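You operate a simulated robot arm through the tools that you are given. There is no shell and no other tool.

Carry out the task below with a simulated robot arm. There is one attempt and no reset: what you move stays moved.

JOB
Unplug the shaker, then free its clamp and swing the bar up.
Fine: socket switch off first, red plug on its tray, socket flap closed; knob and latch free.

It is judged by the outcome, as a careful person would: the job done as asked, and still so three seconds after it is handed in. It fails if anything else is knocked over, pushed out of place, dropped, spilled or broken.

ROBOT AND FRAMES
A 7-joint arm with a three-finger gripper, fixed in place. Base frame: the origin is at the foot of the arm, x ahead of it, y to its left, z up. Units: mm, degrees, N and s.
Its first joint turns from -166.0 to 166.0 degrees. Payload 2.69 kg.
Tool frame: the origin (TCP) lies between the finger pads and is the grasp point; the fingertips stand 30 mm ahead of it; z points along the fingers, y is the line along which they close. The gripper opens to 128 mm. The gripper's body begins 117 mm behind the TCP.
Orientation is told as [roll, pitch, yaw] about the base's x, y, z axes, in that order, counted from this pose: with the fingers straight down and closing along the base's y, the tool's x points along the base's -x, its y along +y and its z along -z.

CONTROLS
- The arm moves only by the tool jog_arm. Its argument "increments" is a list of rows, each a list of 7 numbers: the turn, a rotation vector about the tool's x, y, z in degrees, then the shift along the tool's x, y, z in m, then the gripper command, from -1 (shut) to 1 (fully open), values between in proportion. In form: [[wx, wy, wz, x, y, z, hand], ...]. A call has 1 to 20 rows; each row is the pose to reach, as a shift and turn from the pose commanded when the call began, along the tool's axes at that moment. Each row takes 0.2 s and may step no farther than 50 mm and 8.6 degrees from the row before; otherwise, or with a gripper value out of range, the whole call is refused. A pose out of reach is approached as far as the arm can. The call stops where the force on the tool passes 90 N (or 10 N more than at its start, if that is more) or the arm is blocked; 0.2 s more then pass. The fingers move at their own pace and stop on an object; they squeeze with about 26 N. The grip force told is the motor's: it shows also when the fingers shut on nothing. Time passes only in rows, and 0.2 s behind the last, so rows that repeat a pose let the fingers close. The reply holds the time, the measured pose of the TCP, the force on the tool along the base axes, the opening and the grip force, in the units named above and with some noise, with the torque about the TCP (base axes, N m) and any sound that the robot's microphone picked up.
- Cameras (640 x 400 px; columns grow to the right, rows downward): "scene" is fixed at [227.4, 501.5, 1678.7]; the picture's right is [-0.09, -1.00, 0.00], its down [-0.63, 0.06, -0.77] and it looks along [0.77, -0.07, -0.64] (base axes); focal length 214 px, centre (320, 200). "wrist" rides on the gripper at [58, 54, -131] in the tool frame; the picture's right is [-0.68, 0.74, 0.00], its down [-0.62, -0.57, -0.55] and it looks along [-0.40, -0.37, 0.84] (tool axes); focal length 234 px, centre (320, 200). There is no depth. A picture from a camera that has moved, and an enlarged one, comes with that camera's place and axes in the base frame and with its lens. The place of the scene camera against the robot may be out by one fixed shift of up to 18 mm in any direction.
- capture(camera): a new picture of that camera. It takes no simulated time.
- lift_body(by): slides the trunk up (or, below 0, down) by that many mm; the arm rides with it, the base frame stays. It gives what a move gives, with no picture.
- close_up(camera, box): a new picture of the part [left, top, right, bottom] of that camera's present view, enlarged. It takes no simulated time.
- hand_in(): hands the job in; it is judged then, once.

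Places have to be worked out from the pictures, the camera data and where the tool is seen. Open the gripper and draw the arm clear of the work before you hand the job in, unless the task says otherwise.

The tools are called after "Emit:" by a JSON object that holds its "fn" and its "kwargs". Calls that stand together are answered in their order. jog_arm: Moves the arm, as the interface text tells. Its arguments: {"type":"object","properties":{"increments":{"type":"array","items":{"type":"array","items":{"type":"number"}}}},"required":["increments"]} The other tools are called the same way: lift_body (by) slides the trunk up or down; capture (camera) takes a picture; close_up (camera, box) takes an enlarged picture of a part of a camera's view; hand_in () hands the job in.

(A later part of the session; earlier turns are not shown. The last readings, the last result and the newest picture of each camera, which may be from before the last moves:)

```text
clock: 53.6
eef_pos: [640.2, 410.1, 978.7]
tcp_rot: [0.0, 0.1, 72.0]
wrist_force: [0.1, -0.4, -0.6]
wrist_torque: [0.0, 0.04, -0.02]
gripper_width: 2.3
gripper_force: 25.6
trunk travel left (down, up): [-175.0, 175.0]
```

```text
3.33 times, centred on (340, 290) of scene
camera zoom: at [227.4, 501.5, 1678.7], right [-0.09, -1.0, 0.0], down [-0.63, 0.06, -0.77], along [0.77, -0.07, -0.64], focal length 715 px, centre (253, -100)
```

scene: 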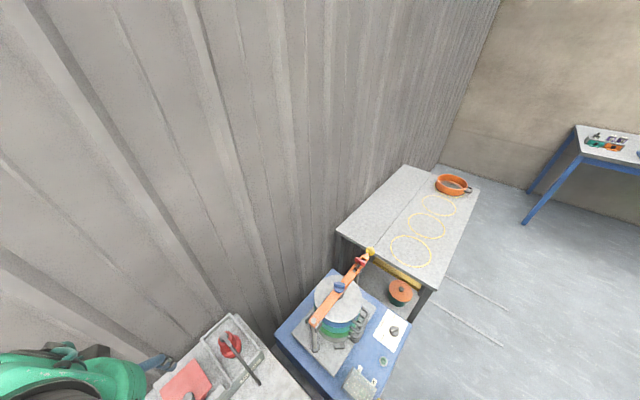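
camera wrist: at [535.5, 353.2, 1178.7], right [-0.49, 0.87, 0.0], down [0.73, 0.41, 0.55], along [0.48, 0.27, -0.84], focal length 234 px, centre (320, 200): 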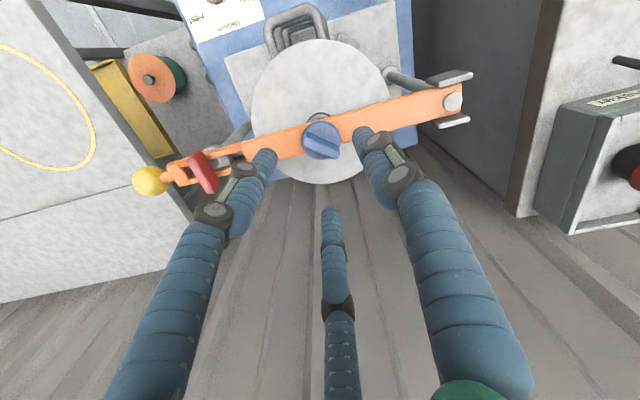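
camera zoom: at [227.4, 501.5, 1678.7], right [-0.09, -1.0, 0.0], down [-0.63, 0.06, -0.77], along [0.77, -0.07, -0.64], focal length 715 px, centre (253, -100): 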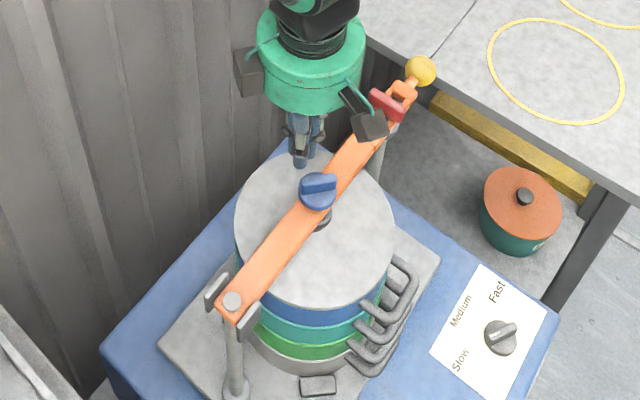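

The peg (closed tips) is beside the fin at the right height. I push it around the knob axis through ~90° CCW.

Emit:
{"fn": "jog_arm", "kwargs": {"increments": [[0, 0, 0, 0.0026, 0.0055, 0, -1], [0, 0, 0, 0.0052, 0.0111, 0, -1], [0, 0, 0, 0.0011, 0.0174, 0, -1], [0, 0, 0, -0.0012, 0.0245, 0, -1], [0, 0, 0, -0.0016, 0.0319, 0, -1], [0, 0, 0, -0.0001, 0.0392, 0, -1], [0, 0, 0, 0.0033, 0.0459, 0, -1], [0, 0, 0, 0.0082, 0.0516, 0, -1]]}}

Emit:
{"fn": "capture", "kwargs": {"camera": "wrist"}}

Emit:
{"fn": "close_up", "kwargs": {"camera": "wrist", "box": [240, 90, 400, 240]}}

Emit:
{"fn": "close_up", "kwargs": {"camera": "scene", "box": [290, 230, 390, 350]}}

```text
clock: 55.4
eef_pos: [587.5, 419.4, 979.8]
tcp_rot: [0.1, 0.0, 72.1]
wrist_force: [0.3, 0.6, -0.2]
wrist_torque: [0.03, 0.01, -0.02]
gripper_width: 2.2
gripper_force: 25.8
trunk travel left (down, up): [-175.0, 175.0]
```

```text
taken
camera wrist: at [519.9, 380.5, 1109.7], right [-0.49, 0.87, 0.0], down [0.73, 0.41, 0.55], along [0.48, 0.27, -0.84], focal length 234 px, centre (320, 200)
```

wrist: 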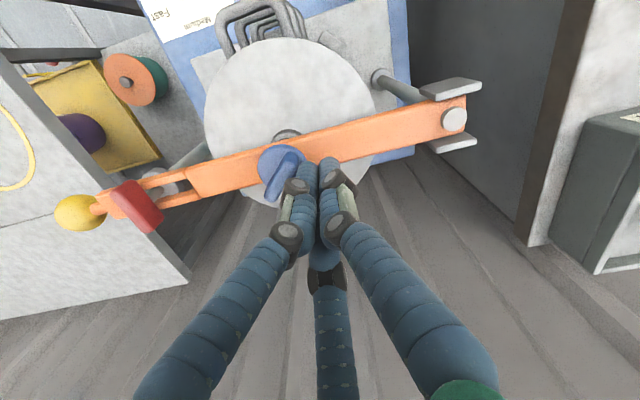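

```text
2.67 times, centred on (320, 165) of wrist
camera zoom: at [519.9, 380.5, 1109.7], right [-0.49, 0.87, 0.0], down [0.73, 0.41, 0.55], along [0.48, 0.27, -0.84], focal length 624 px, centre (320, 293)
```

zoom: 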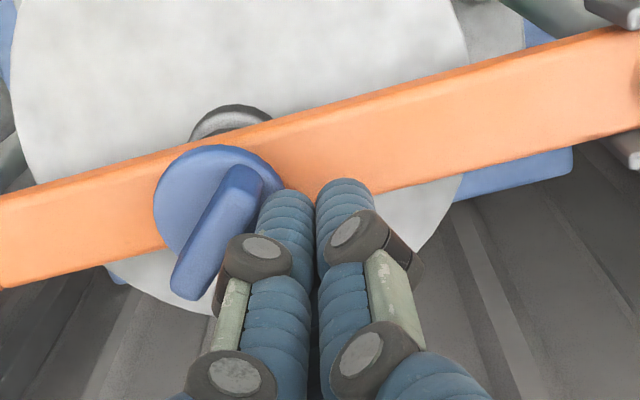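

```text
3.33 times, centred on (340, 290) of scene
camera zoom: at [227.4, 501.5, 1678.7], right [-0.09, -1.0, 0.0], down [-0.63, 0.06, -0.77], along [0.77, -0.07, -0.64], focal length 715 px, centre (253, -100)
```

zoom: 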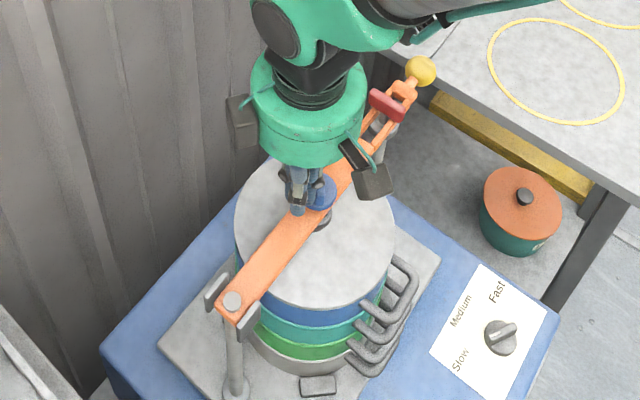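

The knob has turned to ≈186° (about 115° CCW in total) with little resistance. I continue another ~90° around.

Emit:
{"fn": "jog_arm", "kwargs": {"increments": [[0, 0, 0, 0.0063, 0.0041, 0, -1], [0, 0, 0, 0.0133, 0.0064, 0, -1], [0, 0, 0, 0.0208, 0.0068, 0, -1], [0, 0, 0, 0.0281, 0.0053, 0, -1], [0, 0, 0, 0.0348, 0.0019, 0, -1], [0, 0, 0, 0.0404, -0.003, 0, -1]]}}

Emit:
{"fn": "close_up", "kwargs": {"camera": "wrist", "box": [240, 60, 420, 230]}}

Emit:
{"fn": "close_up", "kwargs": {"camera": "scene", "box": [290, 230, 390, 350]}}

```text
clock: 56.8
eef_pos: [576.6, 379.5, 980.4]
tcp_rot: [0.1, 0.2, 72.0]
wrist_force: [-24.7, 5.9, -0.5]
wrist_torque: [0.26, 0.54, 0.3]
gripper_width: 2.0
gripper_force: 25.7
trunk travel left (down, up): [-175.0, 175.0]
```

```text
2.35 times, centred on (330, 145) of wrist
camera zoom: at [507.3, 340.0, 1110.8], right [-0.49, 0.87, 0.0], down [0.73, 0.41, 0.55], along [0.48, 0.27, -0.84], focal length 551 px, centre (296, 329)
```

zoom: 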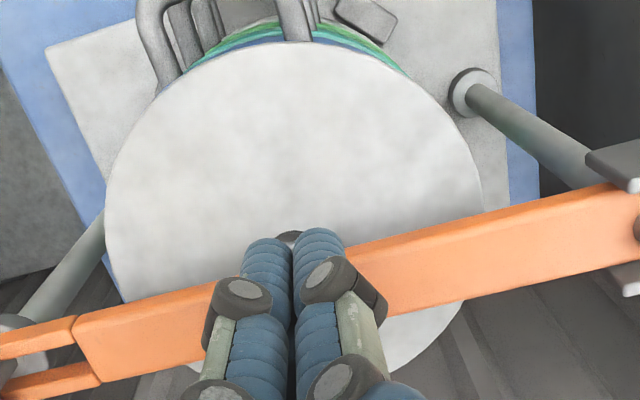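

```text
3.33 times, centred on (340, 290) of scene
camera zoom: at [227.4, 501.5, 1678.7], right [-0.09, -1.0, 0.0], down [-0.63, 0.06, -0.77], along [0.77, -0.07, -0.64], focal length 715 px, centre (253, -100)
```

zoom: 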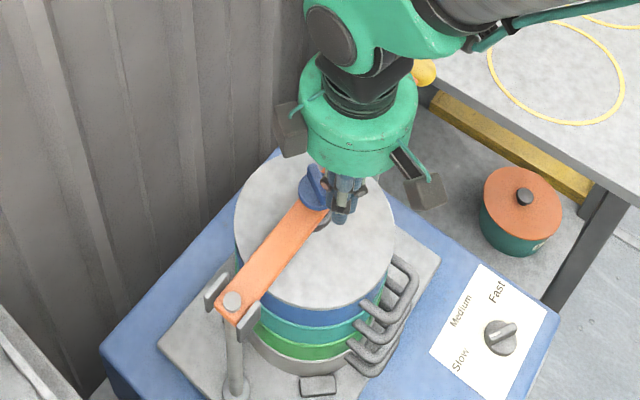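

A 25 N reaction appeared — possibly the knob's stop. I back off a little, rise, and look.

Emit:
{"fn": "jog_arm", "kwargs": {"increments": [[0, 0, 0, 0.0025, 0.0076, 0, -1], [0, 0, 0, 0.0025, 0.0076, -0.03, -1], [0, 0, 0, 0.0025, 0.0076, -0.07, -1], [0, 0, 0, 0.0025, 0.0076, -0.1, -1]]}}

Emit:
{"fn": "capture", "kwargs": {"camera": "wrist"}}

Emit:
{"fn": "close_up", "kwargs": {"camera": "scene", "box": [310, 260, 370, 320]}}

```text
clock: 57.8
eef_pos: [571.4, 379.4, 1081.8]
tcp_rot: [-0.1, 0.0, 72.1]
wrist_force: [-0.4, -0.6, 0.1]
wrist_torque: [0.01, -0.02, -0.02]
gripper_width: 2.2
gripper_force: 25.3
trunk travel left (down, up): [-175.0, 175.0]
```

```text
taken
camera wrist: at [502.8, 339.8, 1211.5], right [-0.49, 0.87, 0.0], down [0.73, 0.41, 0.55], along [0.48, 0.27, -0.84], focal length 234 px, centre (320, 200)
```

wrist: 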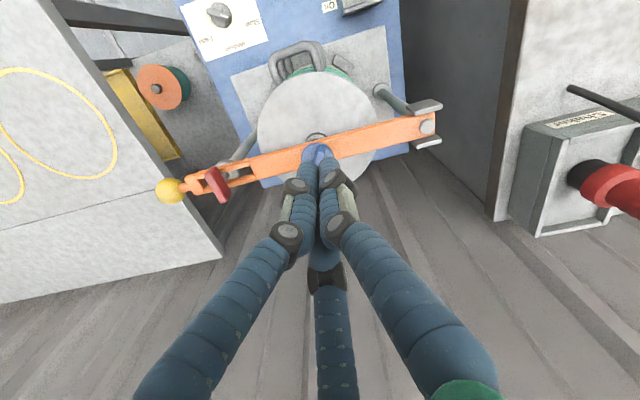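

```text
6.67 times, centred on (340, 290) of scene
camera zoom: at [227.4, 501.5, 1678.7], right [-0.09, -1.0, 0.0], down [-0.63, 0.06, -0.77], along [0.77, -0.07, -0.64], focal length 1430 px, centre (187, -400)
```

zoom: 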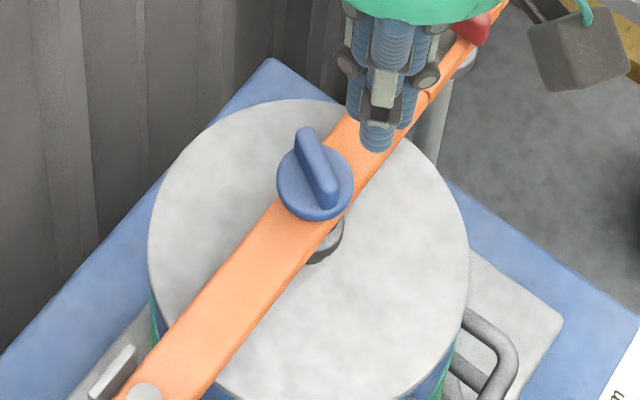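

The fin is at ≈188° in the scene view: the knob turned ~117° CCW and hit its stop, so it is fully loosened. Now the red T latch; I open the hand and look at it from closer above.

Emit:
{"fn": "jog_arm", "kwargs": {"increments": [[0, 0, 0, 0.01, -0.0376, 0.0, -1], [0, 0, 0, 0.02, -0.0752, 0.005, 0], [0, 0, 0, 0.03, -0.1127, 0.015, 0.5], [0, 0, 0, 0.0399, -0.1503, 0.03, 0.5]]}}

Emit:
{"fn": "capture", "kwargs": {"camera": "wrist"}}

Emit:
{"fn": "close_up", "kwargs": {"camera": "wrist", "box": [260, 90, 400, 210]}}

```text
clock: 58.8
eef_pos: [697.6, 294.7, 1052.5]
tcp_rot: [0.0, 0.1, 72.0]
wrist_force: [-0.4, 0.1, 0.8]
wrist_torque: [-0.05, -0.01, -0.01]
gripper_width: 95.8
gripper_force: 0.0
trunk travel left (down, up): [-175.0, 175.0]
```

```text
taken
camera wrist: at [629.0, 255.9, 1182.2], right [-0.49, 0.87, 0.0], down [0.73, 0.41, 0.55], along [0.48, 0.27, -0.84], focal length 234 px, centre (320, 200)
```

wrist: 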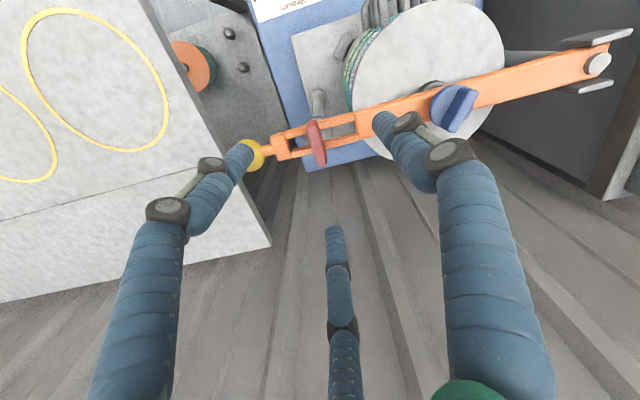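

```text
3.33 times, centred on (330, 150) of wrist
camera zoom: at [629.0, 255.9, 1182.2], right [-0.49, 0.87, 0.0], down [0.73, 0.41, 0.55], along [0.48, 0.27, -0.84], focal length 781 px, centre (287, 367)
```

zoom: 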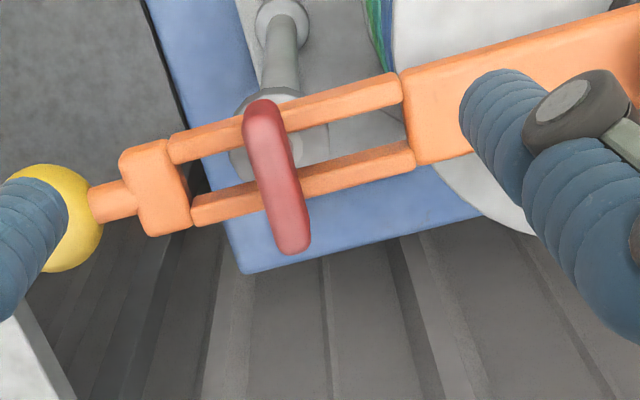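

The T latch is at ≈(703,294), along ~43–45°, top z≈943, well above the fork rails (≈z 911). I use the same peg push: closed tips beside its +n end on the ball side, then sweep CCW. Positioning first.

Emit:
{"fn": "jog_arm", "kwargs": {"increments": [[0, 0, 0, 0.0018, -0.0224, 0, -0.5], [0, 0, 0, 0.0036, -0.0447, 0, -1], [0, 0, 0, 0.0036, -0.0447, 0.01, -1], [0, 0, 0, 0.0036, -0.0447, 0.035, -1], [0, 0, 0, 0.0036, -0.0447, 0.065, -1], [0, 0, 0, 0.0036, -0.0447, 0.0895, -1]]}}

Emit:
{"fn": "close_up", "kwargs": {"camera": "wrist", "box": [220, 90, 400, 240]}}

Emit:
{"fn": "close_up", "kwargs": {"camera": "scene", "box": [320, 220, 400, 290]}}

```text
clock: 60.2
eef_pos: [744.9, 277.6, 960.8]
tcp_rot: [0.1, -0.1, 72.0]
wrist_force: [-0.8, -0.3, 0.8]
wrist_torque: [-0.01, 0.01, 0.0]
gripper_width: 2.2
gripper_force: 25.8
trunk travel left (down, up): [-175.0, 175.0]
```

```text
2.67 times, centred on (310, 165) of wrist
camera zoom: at [676.6, 238.3, 1090.7], right [-0.49, 0.87, 0.0], down [0.73, 0.41, 0.55], along [0.48, 0.27, -0.84], focal length 624 px, centre (347, 293)
```

zoom: 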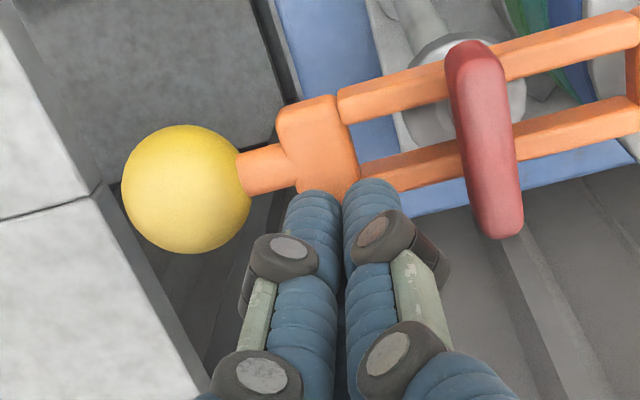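

```text
5.71 times, centred on (360, 255) of scene
camera zoom: at [227.4, 501.5, 1678.7], right [-0.09, -1.0, 0.0], down [-0.63, 0.06, -0.77], along [0.77, -0.07, -0.64], focal length 1226 px, centre (91, -114)
```

zoom: 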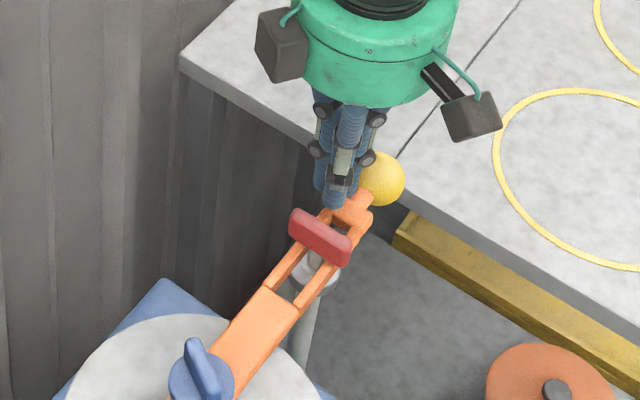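

Tips are level with the T bar. I push its end along the CCW arc, first ~30°, watching the force.

Emit:
{"fn": "jog_arm", "kwargs": {"increments": [[0, 0, 0, -0.0018, 0.008, 0, -1], [0, 0, 0, -0.0036, 0.0162, 0, -1], [0, 0, 0, -0.0072, 0.0168, 0, -1], [0, 0, 0, -0.0109, 0.0174, 0, -1], [0, 0, 0, -0.0144, 0.019, 0, -1], [0, 0, 0, -0.0178, 0.0206, 0, -1]]}}

Emit:
{"fn": "close_up", "kwargs": {"camera": "wrist", "box": [220, 90, 400, 240]}}

Emit:
{"fn": "close_up", "kwargs": {"camera": "scene", "box": [320, 220, 400, 290]}}

```text
clock: 61.6
eef_pos: [730.0, 300.3, 960.4]
tcp_rot: [0.0, 0.0, 72.1]
wrist_force: [0.1, -0.2, -0.4]
wrist_torque: [-0.03, 0.02, 0.0]
gripper_width: 2.0
gripper_force: 26.0
trunk travel left (down, up): [-175.0, 175.0]
```

```text
2.67 times, centred on (310, 165) of wrist
camera zoom: at [660.7, 262.2, 1090.6], right [-0.49, 0.87, 0.0], down [0.73, 0.41, 0.55], along [0.48, 0.27, -0.84], focal length 624 px, centre (347, 293)
```

zoom: 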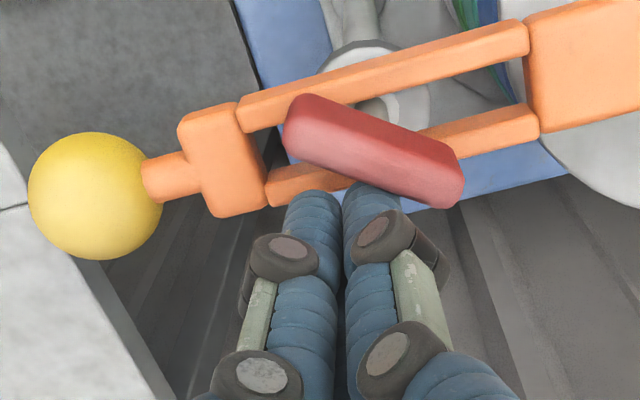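

```text
5.71 times, centred on (360, 255) of scene
camera zoom: at [227.4, 501.5, 1678.7], right [-0.09, -1.0, 0.0], down [-0.63, 0.06, -0.77], along [0.77, -0.07, -0.64], focal length 1226 px, centre (91, -114)
```

zoom: 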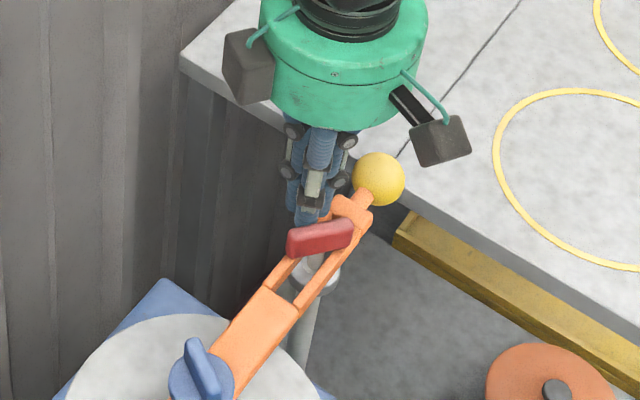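

The latch turns freely CCW (now ≈96°, needs ≈135° to line up with the slot). Continue along the arc.

Emit:
{"fn": "jog_arm", "kwargs": {"increments": [[0, 0, 0, -0.0056, 0.003, 0, -1], [0, 0, 0, -0.0113, 0.0061, 0, -1], [0, 0, 0, -0.0139, 0.0107, 0, -1], [0, 0, 0, -0.0155, 0.0157, 0, -1], [0, 0, 0, -0.0162, 0.0197, 0, -1]]}}

Emit:
{"fn": "close_up", "kwargs": {"camera": "wrist", "box": [200, 90, 380, 240]}}

Emit:
{"fn": "close_up", "kwargs": {"camera": "scene", "box": [320, 220, 400, 290]}}

```text
clock: 62.8
eef_pos: [714.6, 321.8, 962.0]
tcp_rot: [0.0, -0.1, 72.0]
wrist_force: [-1.1, 1.6, 0.8]
wrist_torque: [0.09, 0.01, -0.05]
gripper_width: 1.9
gripper_force: 26.3
trunk travel left (down, up): [-175.0, 175.0]
```

```text
2.67 times, centred on (290, 165) of wrist
camera zoom: at [645.8, 283.3, 1091.8], right [-0.49, 0.87, 0.0], down [0.73, 0.41, 0.55], along [0.48, 0.27, -0.84], focal length 624 px, centre (400, 293)
```

zoom: 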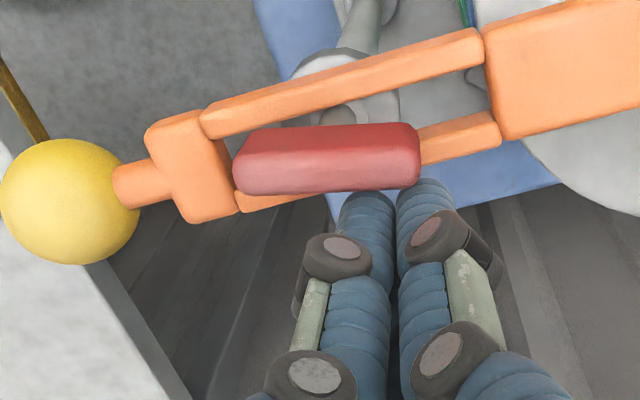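

```text
5.71 times, centred on (360, 255) of scene
camera zoom: at [227.4, 501.5, 1678.7], right [-0.09, -1.0, 0.0], down [-0.63, 0.06, -0.77], along [0.77, -0.07, -0.64], focal length 1226 px, centre (91, -114)
```

zoom: 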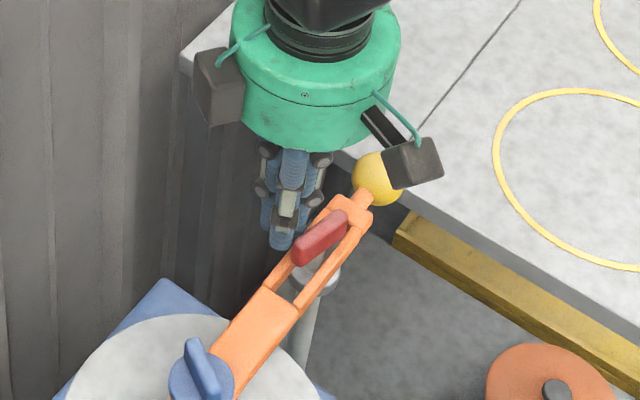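

Emit:
{"fn": "jog_arm", "kwargs": {"increments": [[0, 0, 0, 0.0006, 0.0028, 0, -1], [0, 0, 0, 0.001, 0.0067, 0, -1]]}}

Emit:
{"fn": "close_up", "kwargs": {"camera": "wrist", "box": [200, 90, 380, 240]}}

```text
clock: 63.4
eef_pos: [710.0, 324.0, 961.3]
tcp_rot: [0.1, -0.1, 71.9]
wrist_force: [4.6, 7.9, -0.4]
wrist_torque: [0.19, 0.0, 0.09]
gripper_width: 5.9
gripper_force: 31.5
trunk travel left (down, up): [-175.0, 175.0]
```

```text
2.67 times, centred on (290, 165) of wrist
camera zoom: at [640.7, 284.9, 1091.7], right [-0.49, 0.87, 0.0], down [0.73, 0.41, 0.55], along [0.48, 0.27, -0.84], focal length 624 px, centre (400, 293)
```

zoom: 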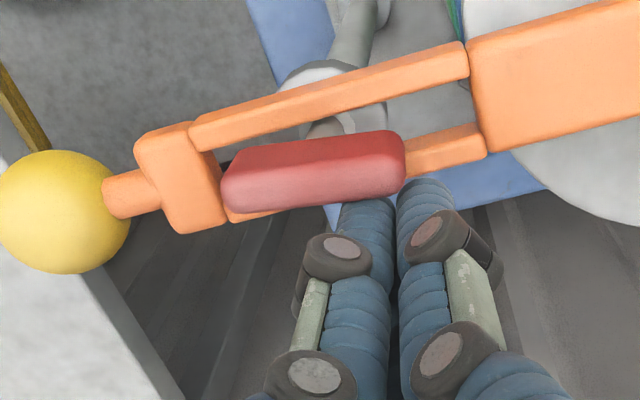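

Emit:
{"fn": "jog_arm", "kwargs": {"increments": [[0, 0, 0, 0.0012, 0.0025, 0, -1], [0, 0, 0, 0.0025, 0.0051, 0, -1], [0, 0, 0, 0.0036, 0.0075, 0, -1]]}}

Emit:
{"fn": "close_up", "kwargs": {"camera": "wrist", "box": [200, 90, 380, 240]}}

Emit:
{"fn": "close_up", "kwargs": {"camera": "scene", "box": [320, 220, 400, 290]}}

```text
clock: 64.2
eef_pos: [706.2, 323.2, 963.6]
tcp_rot: [-0.4, -0.3, 72.0]
wrist_force: [47.3, 10.4, -2.7]
wrist_torque: [0.22, -0.86, 0.65]
gripper_width: 2.1
gripper_force: 31.4
trunk travel left (down, up): [-175.0, 175.0]
```

```text
2.67 times, centred on (290, 165) of wrist
camera zoom: at [637.3, 284.4, 1092.2], right [-0.49, 0.87, 0.0], down [0.72, 0.41, 0.55], along [0.48, 0.27, -0.83], focal length 624 px, centre (400, 293)
```

zoom: 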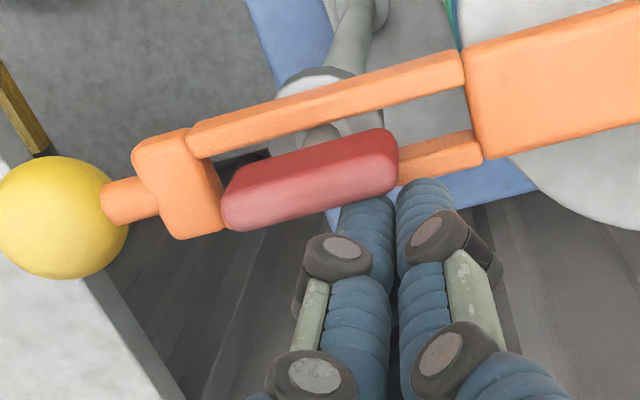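

```text
5.71 times, centred on (360, 255) of scene
camera zoom: at [227.4, 501.5, 1678.7], right [-0.09, -1.0, 0.0], down [-0.63, 0.06, -0.77], along [0.77, -0.07, -0.64], focal length 1226 px, centre (91, -114)
```

zoom: 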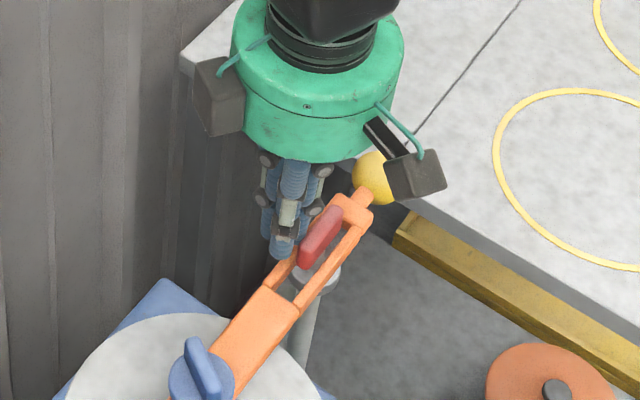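

The T bar is now parallel to the slot and at its stop (47 N reaction). I back away sideways and rise to check that it stays aligned.

Emit:
{"fn": "jog_arm", "kwargs": {"increments": [[0, 0, 0, -0.0082, -0.0057, 0, -1], [0, 0, 0, -0.0164, -0.0114, 0, -1], [0, 0, 0, -0.0164, -0.0114, -0.04, -1], [0, 0, 0, -0.0164, -0.0114, -0.08, -1]]}}

Emit:
{"fn": "capture", "kwargs": {"camera": "wrist"}}

Emit:
{"fn": "close_up", "kwargs": {"camera": "scene", "box": [320, 220, 400, 290]}}

```text
clock: 65.2
eef_pos: [713.7, 334.3, 1042.1]
tcp_rot: [0.1, 0.1, 72.0]
wrist_force: [0.2, 0.4, 0.3]
wrist_torque: [0.01, -0.02, -0.01]
gripper_width: 2.0
gripper_force: 31.8
trunk travel left (down, up): [-175.0, 175.0]
```

```text
taken
camera wrist: at [645.6, 295.1, 1172.4], right [-0.49, 0.87, 0.0], down [0.73, 0.41, 0.55], along [0.48, 0.27, -0.84], focal length 234 px, centre (320, 200)
```

wrist: 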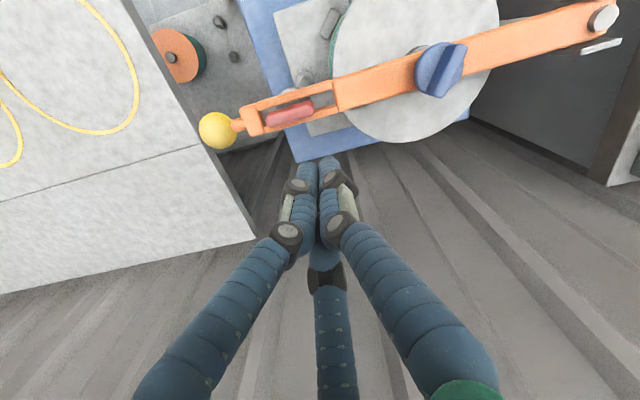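

```text
5.71 times, centred on (360, 255) of scene
camera zoom: at [227.4, 501.5, 1678.7], right [-0.09, -1.0, 0.0], down [-0.63, 0.06, -0.77], along [0.77, -0.07, -0.64], focal length 1226 px, centre (91, -114)
```

zoom: 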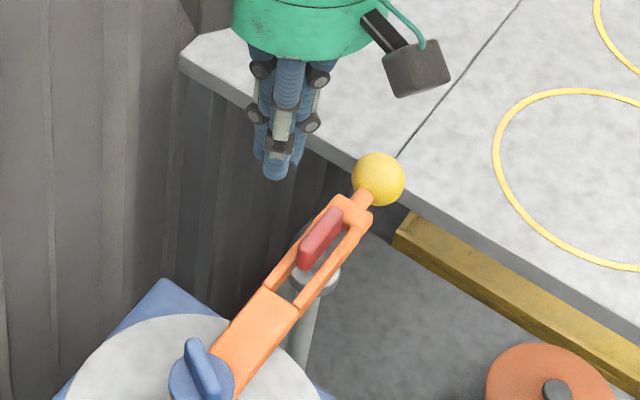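

The latch is aligned with the slot and stays so. Now the bar: I'll grasp the yellow ball (≈(769,233,909), ~37 mm) from above with the neck passing between two fingers, then lift it along its hinge arc. First rotate/move above the ball and open.

Emit:
{"fn": "jog_arm", "kwargs": {"increments": [[0, 0, 7.9, 0.0072, -0.0077, 0, -1], [0, 0, 15.8, 0.0144, -0.0153, 0, -0.5], [0, 0, 23.7, 0.0216, -0.023, 0, 0], [0, 0, 31.6, 0.0288, -0.0306, 0, 0.3], [0, 0, 39.5, 0.036, -0.0383, 0, 0.3], [0, 0, 47.4, 0.0432, -0.0459, 0, 0.3], [0, 0, 55.3, 0.0504, -0.0536, 0, 0.3], [0, 0, 63.2, 0.0576, -0.0612, 0, 0.3], [0, 0, 71.1, 0.0648, -0.0689, 0, 0.3], [0, 0, 79, 0.072, -0.0765, 0, 0.3], [0, 0, 87, 0.0792, -0.0842, 0, 0.3]]}}

Emit:
{"fn": "capture", "kwargs": {"camera": "wrist"}}

Emit:
{"fn": "close_up", "kwargs": {"camera": "wrist", "box": [250, 80, 390, 200]}}

```text
clock: 67.6
eef_pos: [771.6, 233.5, 1039.5]
tcp_rot: [0.0, 0.0, -15.2]
wrist_force: [0.2, 1.0, 0.9]
wrist_torque: [0.0, -0.01, -0.01]
gripper_width: 83.5
gripper_force: 0.0
trunk travel left (down, up): [-175.0, 175.0]
```

```text
taken
camera wrist: at [730.3, 300.1, 1170.4], right [0.85, 0.53, 0.0], down [0.45, -0.71, 0.55], along [0.29, -0.46, -0.84], focal length 234 px, centre (320, 200)
```

wrist: 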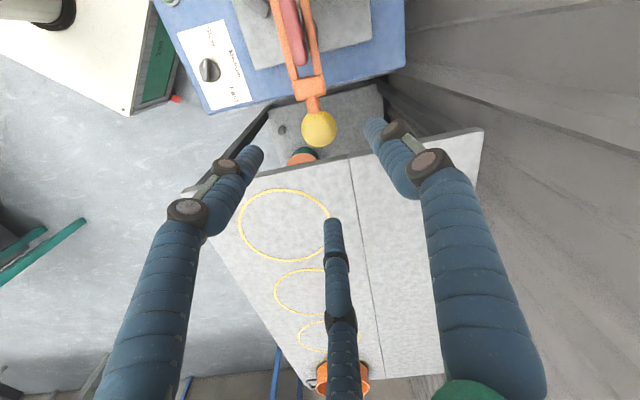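

```text
3.33 times, centred on (320, 140) of wrist
camera zoom: at [730.3, 300.1, 1170.4], right [0.85, 0.53, 0.0], down [0.45, -0.71, 0.55], along [0.29, -0.46, -0.84], focal length 781 px, centre (320, 400)
```

zoom: 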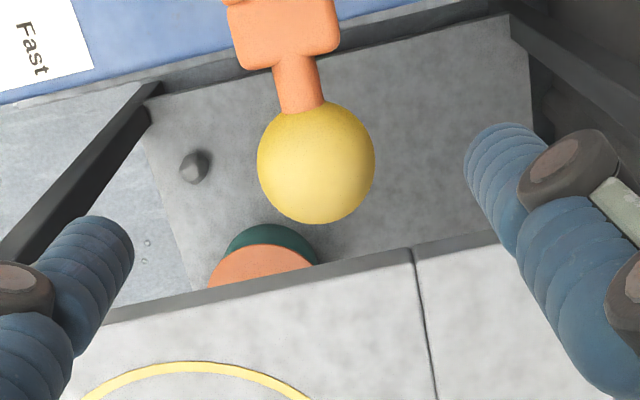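

The ball is centred between the fingers with the neck in the gap. I descend to its height and close.

Emit:
{"fn": "jog_arm", "kwargs": {"increments": [[0, 0, 0, 0.0028, 0.0008, 0.03, 0.3], [0, 0, 0, 0.0028, 0.0008, 0.06, 0.3], [0, 0, 0, 0.0028, 0.0008, 0.09, 0.3], [0, 0, 0, 0.0028, 0.0008, 0.11, 0.3], [0, 0, 0, 0.0028, 0.0008, 0.127, 0.3]]}}

Emit:
{"fn": "close_up", "kwargs": {"camera": "wrist", "box": [230, 90, 410, 260]}}

```text
clock: 68.8
eef_pos: [770.1, 234.7, 912.9]
tcp_rot: [0.0, 0.0, -15.0]
wrist_force: [0.6, -0.2, 0.4]
wrist_torque: [0.02, 0.0, 0.04]
gripper_width: 83.0
gripper_force: 0.1
trunk travel left (down, up): [-175.0, 175.0]
```

```text
2.35 times, centred on (320, 175) of wrist
camera zoom: at [728.8, 302.0, 1043.2], right [0.84, 0.54, 0.0], down [0.45, -0.71, 0.55], along [0.29, -0.46, -0.84], focal length 551 px, centre (320, 259)
```

zoom: 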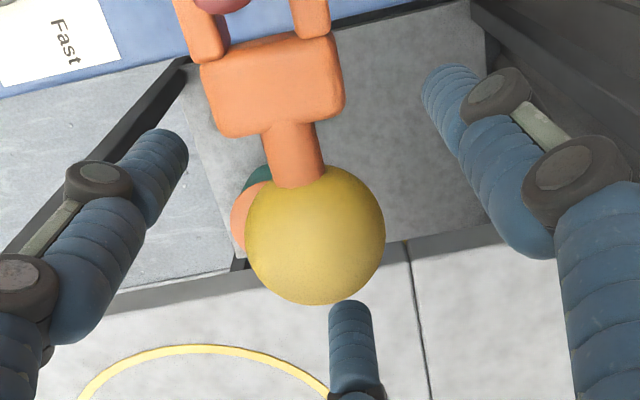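

Ball centre ≈ (768.5,236,912), matching the TCP. Close on it.

Emit:
{"fn": "jog_arm", "kwargs": {"increments": [[0, 0, 0, 0.001, 0.001, 0, -1], [0, 0, 0, 0.001, 0.001, 0, -1], [0, 0, 0, 0.001, 0.001, 0, -1], [0, 0, 0, 0.001, 0.001, 0, -1]]}}

Emit:
{"fn": "close_up", "kwargs": {"camera": "wrist", "box": [230, 90, 410, 260]}}

```text
clock: 69.8
eef_pos: [770.1, 234.6, 912.2]
tcp_rot: [0.0, 0.2, -15.1]
wrist_force: [-1.7, -18.3, -0.2]
wrist_torque: [-0.25, 0.01, -0.06]
gripper_width: 37.6
gripper_force: 45.0
trunk travel left (down, up): [-175.0, 175.0]
```

```text
2.35 times, centred on (320, 175) of wrist
camera zoom: at [727.8, 301.6, 1042.7], right [0.84, 0.54, 0.0], down [0.45, -0.71, 0.55], along [0.29, -0.46, -0.84], focal length 551 px, centre (320, 259)
```

zoom: 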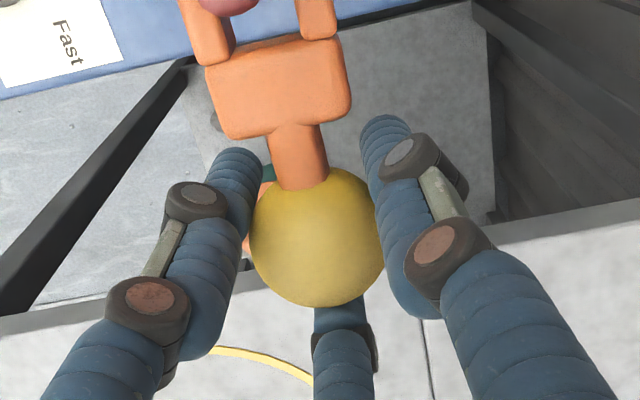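

Firm grip on the ball (37.6 mm). I lift a first few degrees along the hinge arc to see whether the bar is free.

Emit:
{"fn": "jog_arm", "kwargs": {"increments": [[0, 0, 0, 0.0001, 0, -0.006, -1], [0, 0, 0, 0.0002, 0.0001, -0.013, -1], [0, 0, 0, 0.0009, 0.0005, -0.0259, -1], [0, 0, 0, 0.002, 0.0012, -0.0389, -1]]}}

Emit:
{"fn": "close_up", "kwargs": {"camera": "scene", "box": [290, 220, 410, 340]}}

Emit:
{"fn": "capture", "kwargs": {"camera": "wrist"}}

```text
clock: 70.8
eef_pos: [768.7, 236.7, 952.1]
tcp_rot: [0.0, 0.1, -15.0]
wrist_force: [-3.6, -14.7, -3.1]
wrist_torque: [0.09, -0.63, -0.21]
gripper_width: 38.7
gripper_force: 45.1
trunk travel left (down, up): [-175.0, 175.0]
```

```text
3.33 times, centred on (350, 280) of scene
camera zoom: at [227.4, 501.5, 1678.7], right [-0.09, -1.0, 0.0], down [-0.63, 0.06, -0.77], along [0.77, -0.07, -0.64], focal length 715 px, centre (220, -67)
```

zoom: 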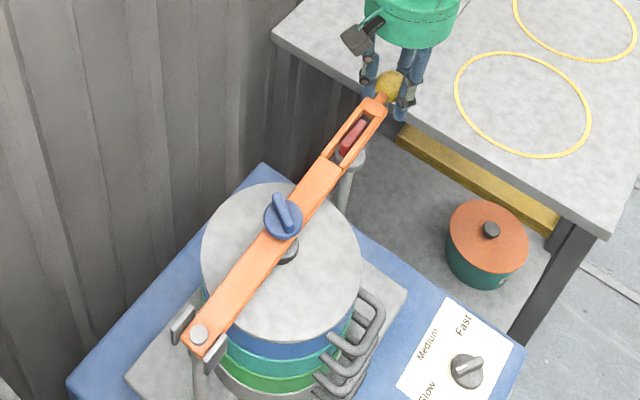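

```text
taken
camera wrist: at [726.4, 302.9, 1082.2], right [0.84, 0.54, 0.0], down [0.45, -0.71, 0.55], along [0.29, -0.46, -0.84], focal length 234 px, centre (320, 200)
```

wrist: 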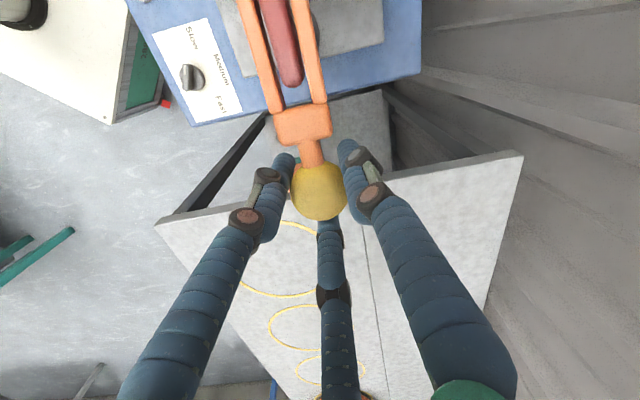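

The bar is free — it's rising and the T passes through the slot. I continue along the arc (hinge at w≈−7, radius ≈372) to about 34°.

Emit:
{"fn": "jog_arm", "kwargs": {"increments": [[0, 0, 0, 0.0025, 0.0015, -0.0192, -1], [0, 0, 0, 0.0058, 0.0034, -0.0384, -1], [0, 0, 0, 0.01, 0.0058, -0.0572, -1], [0, 0, 0, 0.0152, 0.0088, -0.0758, -1], [0, 0, 0, 0.021, 0.0122, -0.094, -1], [0, 0, 0, 0.0278, 0.0161, -0.1119, -1], [0, 0, 0, 0.0353, 0.0204, -0.1293, -1], [0, 0, 0, 0.0436, 0.0252, -0.1462, -1], [0, 0, 0, 0.0527, 0.0304, -0.1627, -1]]}}

Emit:
{"fn": "capture", "kwargs": {"camera": "wrist"}}

Emit:
{"fn": "capture", "kwargs": {"camera": "scene"}}

```text
clock: 72.8
eef_pos: [725.1, 279.1, 1115.4]
tcp_rot: [0.0, 0.1, -15.0]
wrist_force: [-0.4, -35.0, 11.2]
wrist_torque: [-0.01, -1.09, 0.01]
gripper_width: 37.7
gripper_force: 45.2
trunk travel left (down, up): [-175.0, 175.0]
```

```text
taken
camera wrist: at [683.7, 345.6, 1245.3], right [0.84, 0.54, 0.0], down [0.45, -0.71, 0.55], along [0.29, -0.46, -0.84], focal length 234 px, centre (320, 200)
```

wrist: 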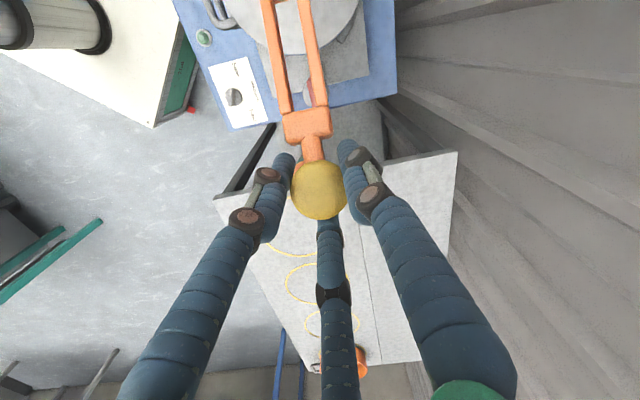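

```text
taken
```

scene: 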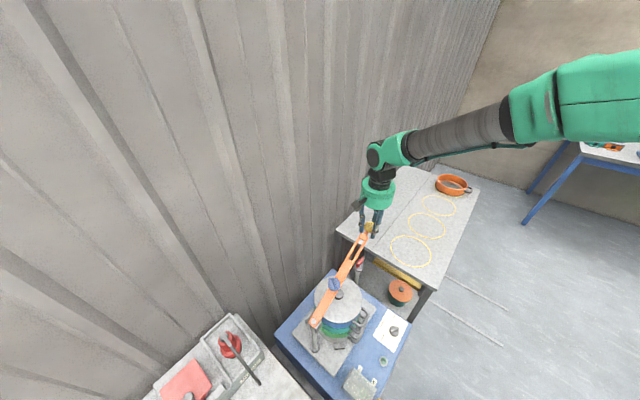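

The bar follows; a small outward load suggests the hinge is ~4 mm higher and the plane ~1.5 mm nearer, so I correct the arc and continue to 65°.

Emit:
{"fn": "jog_arm", "kwargs": {"increments": [[0, 0, 0, 0.0111, 0.0047, -0.0205, -1], [0, 0, 0, 0.0234, 0.0118, -0.0383, -1], [0, 0, 0, 0.0368, 0.0195, -0.0552, -1], [0, 0, 0, 0.0509, 0.0277, -0.0711, -1], [0, 0, 0, 0.0659, 0.0363, -0.086, -1], [0, 0, 0, 0.0816, 0.0454, -0.0998, -1], [0, 0, 0, 0.0981, 0.0549, -0.1125, -1], [0, 0, 0, 0.1151, 0.0648, -0.124, -1], [0, 0, 0, 0.1328, 0.075, -0.1343, -1]]}}

Emit:
{"fn": "capture", "kwargs": {"camera": "wrist"}}

Emit:
{"fn": "capture", "kwargs": {"camera": "scene"}}

```text
clock: 74.8
eef_pos: [615.5, 388.5, 1248.9]
tcp_rot: [-0.1, 0.1, -15.1]
wrist_force: [5.4, 3.8, -0.3]
wrist_torque: [0.07, -0.31, 0.02]
gripper_width: 38.8
gripper_force: 45.0
trunk travel left (down, up): [-175.0, 175.0]
```

```text
taken
camera wrist: at [574.1, 455.5, 1379.2], right [0.84, 0.54, 0.0], down [0.45, -0.71, 0.55], along [0.29, -0.46, -0.84], focal length 234 px, centre (320, 200)
```

wrist: 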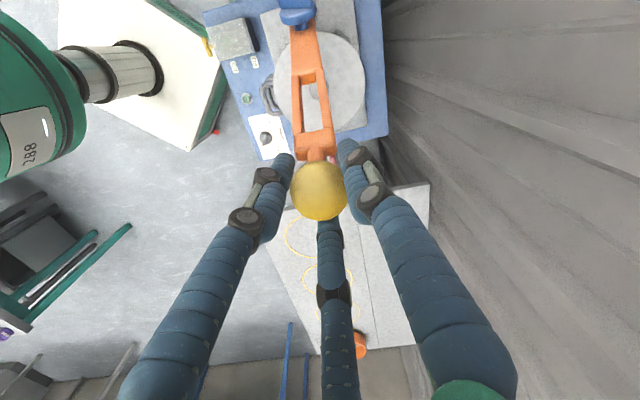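

```text
taken
```

scene: 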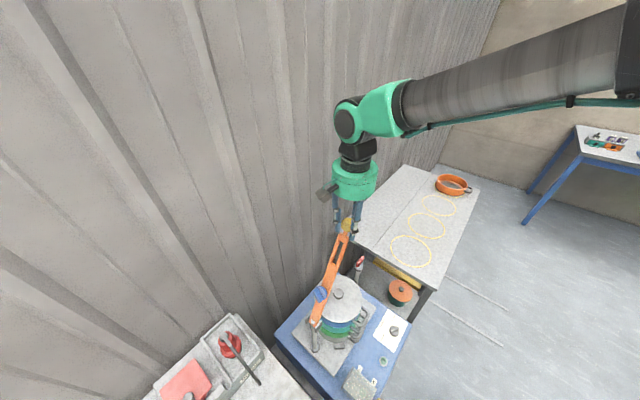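

Smooth. Continue to about 90°.

Emit:
{"fn": "jog_arm", "kwargs": {"increments": [[0, 0, 0, 0.0181, 0.0105, -0.009, -1], [0, 0, 0, 0.0367, 0.0212, -0.0167, -1], [0, 0, 0, 0.0557, 0.0322, -0.0231, -1], [0, 0, 0, 0.075, 0.0433, -0.0281, -1], [0, 0, 0, 0.0945, 0.0546, -0.0318, -1], [0, 0, 0, 0.1141, 0.0659, -0.0341, -1], [0, 0, 0, 0.1339, 0.0773, -0.035, -1]]}}

Emit:
{"fn": "capture", "kwargs": {"camera": "wrist"}}

Emit:
{"fn": "capture", "kwargs": {"camera": "scene"}}

```text
clock: 76.4
eef_pos: [507.5, 497.8, 1285.6]
tcp_rot: [-0.1, 0.1, -15.2]
wrist_force: [3.1, 2.8, -9.8]
wrist_torque: [0.16, -0.16, 0.16]
gripper_width: 38.1
gripper_force: 44.6
trunk travel left (down, up): [-175.0, 175.0]
```

```text
taken
camera wrist: at [464.7, 564.5, 1415.9], right [0.84, 0.54, 0.0], down [0.45, -0.71, 0.55], along [0.29, -0.46, -0.84], focal length 234 px, centre (320, 200)
```

wrist: 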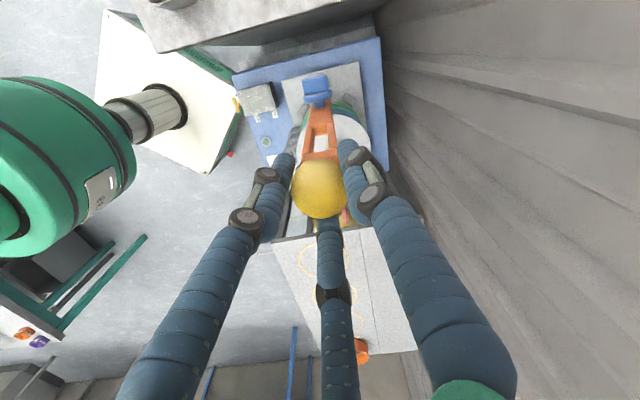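

```text
taken
```

scene: 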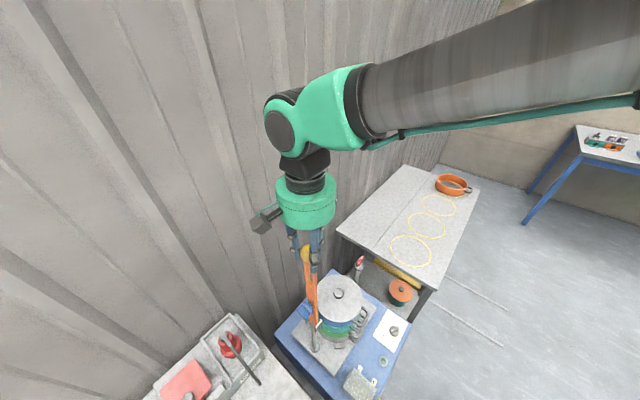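

The bar is vertical. I ease it a bit past vertical, watching for a stop.

Emit:
{"fn": "jog_arm", "kwargs": {"increments": [[0, 0, 0, 0.0099, 0.0057, 0.0006, -1], [0, 0, 0, 0.0197, 0.0114, 0.0012, -1], [0, 0, 0, 0.0296, 0.0171, 0.0022, -1], [0, 0, 0, 0.0395, 0.0228, 0.0034, -1]]}}

```text
clock: 77.4
eef_pos: [475.0, 527.8, 1280.6]
tcp_rot: [0.0, 0.1, -15.0]
wrist_force: [3.4, 1.1, -1.7]
wrist_torque: [-0.44, -0.24, -0.14]
gripper_width: 38.4
gripper_force: 44.8
trunk travel left (down, up): [-175.0, 175.0]
```

Emit:
{"fn": "jog_arm", "kwargs": {"increments": [[0, 0, 0, 0.0098, 0.0056, 0.0016, -1], [0, 0, 0, 0.0196, 0.0113, 0.0033, -1], [0, 0, 0, 0.0293, 0.0169, 0.0055, -1], [0, 0, 0, 0.0389, 0.0225, 0.0079, -1]]}}

Emit:
{"fn": "capture", "kwargs": {"camera": "scene"}}

Emit:
{"fn": "capture", "kwargs": {"camera": "wrist"}}

```text
clock: 78.2
eef_pos: [462.2, 539.8, 1276.7]
tcp_rot: [-0.1, -0.4, -15.4]
wrist_force: [29.7, -28.3, 3.7]
wrist_torque: [-0.03, -0.72, -0.19]
gripper_width: 37.3
gripper_force: 44.8
trunk travel left (down, up): [-175.0, 175.0]
stopped in row 3: the force on the tool passed its limit at 95 N (the readings are from after the stop); the commanded pose is now the measured one
```

```text
taken
```

scene: 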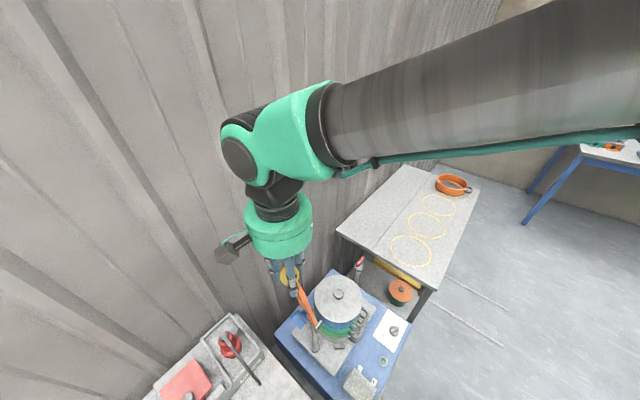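

```text
taken
camera wrist: at [420.7, 608.0, 1405.9], right [0.85, 0.53, 0.0], down [0.44, -0.71, 0.55], along [0.3, -0.47, -0.83], focal length 234 px, centre (320, 200)
```

wrist: 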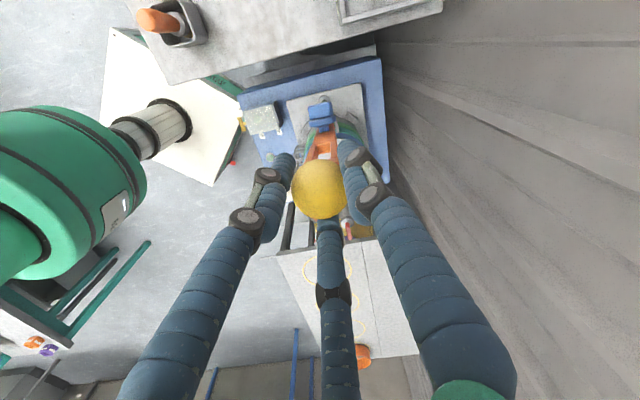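

The bar met its stop just past vertical (≈99°), so gravity will keep it there. I relieve the preload by 2 mm, then open the fingers gently.

Emit:
{"fn": "jog_arm", "kwargs": {"increments": [[0, 0, 0, -0.0012, -0.0007, 0, -1], [0, 0, 0, -0.0017, -0.001, 0, -1]]}}

Emit:
{"fn": "jog_arm", "kwargs": {"increments": [[0, 0, 0, 0, 0, 0, -0.35], [0, 0, 0, 0, 0, 0, -0.25], [0, 0, 0, 0, 0, 0, 0], [0, 0, 0, 0, 0, 0, 0.3], [0, 0, 0, 0, 0, 0, 0.4]]}}

Emit:
{"fn": "capture", "kwargs": {"camera": "wrist"}}

```text
clock: 78.8
eef_pos: [463.2, 539.9, 1276.5]
tcp_rot: [-0.2, -0.4, -15.3]
wrist_force: [42.3, -37.4, 4.6]
wrist_torque: [-0.18, -0.09, -0.14]
gripper_width: 37.5
gripper_force: 45.3
trunk travel left (down, up): [-175.0, 175.0]
```

```text
clock: 80.0
eef_pos: [460.3, 543.9, 1276.3]
tcp_rot: [-0.1, -0.4, -15.3]
wrist_force: [1.0, -0.8, -0.6]
wrist_torque: [0.0, 0.02, 0.01]
gripper_width: 89.7
gripper_force: 0.1
trunk travel left (down, up): [-175.0, 175.0]
```

```text
taken
camera wrist: at [416.8, 611.5, 1405.5], right [0.85, 0.53, 0.0], down [0.44, -0.71, 0.55], along [0.3, -0.47, -0.83], focal length 234 px, centre (320, 200)
```

wrist: 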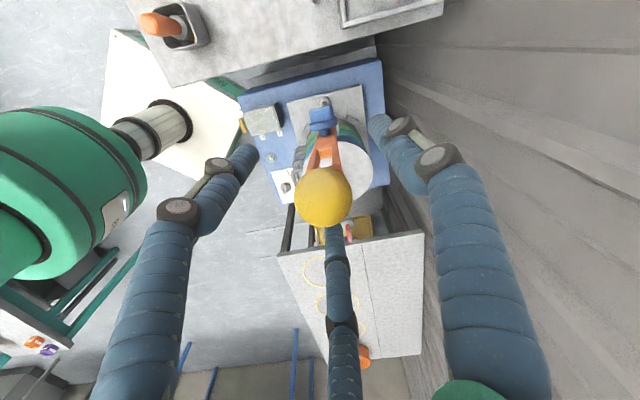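

Released; the bar stays up. I retreat straight up away from the ball.

Emit:
{"fn": "jog_arm", "kwargs": {"increments": [[0, 0, 0, 0, 0, -0.02, 0.4], [0, 0, 0, 0, 0, -0.045, 0.4], [0, 0, 0, 0, 0, -0.075, 0.4], [0, 0, 0, 0, 0, -0.11, 0.4]]}}

Emit:
{"fn": "capture", "kwargs": {"camera": "wrist"}}

Emit:
{"fn": "capture", "kwargs": {"camera": "scene"}}

```text
clock: 81.0
eef_pos: [457.2, 545.9, 1385.5]
tcp_rot: [-0.1, -0.4, -15.2]
wrist_force: [-0.1, 0.0, -0.1]
wrist_torque: [0.01, -0.02, 0.04]
gripper_width: 89.7
gripper_force: 0.1
trunk travel left (down, up): [-175.0, 175.0]
```

```text
taken
camera wrist: at [415.3, 612.9, 1515.0], right [0.85, 0.53, 0.0], down [0.44, -0.7, 0.56], along [0.3, -0.47, -0.83], focal length 234 px, centre (320, 200)
```

wrist: 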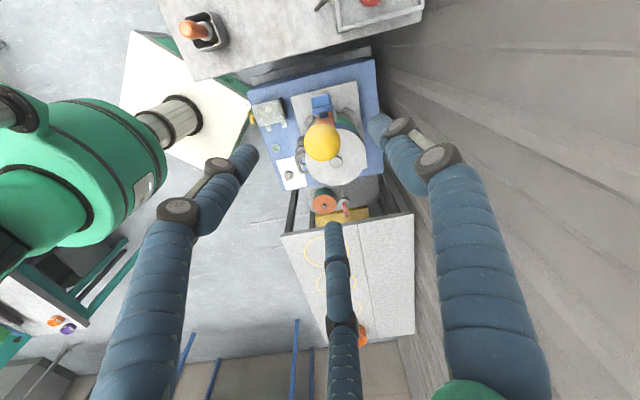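

```text
taken
```

scene: 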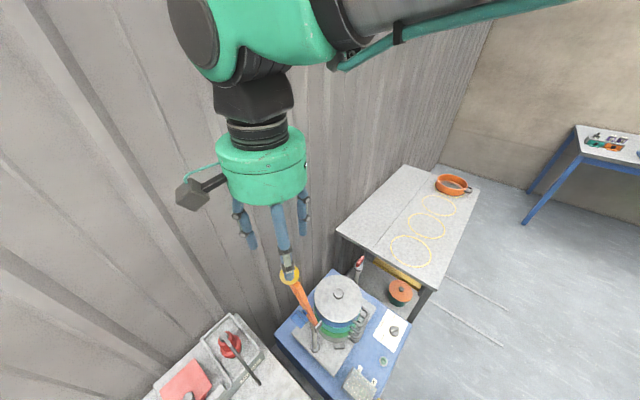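

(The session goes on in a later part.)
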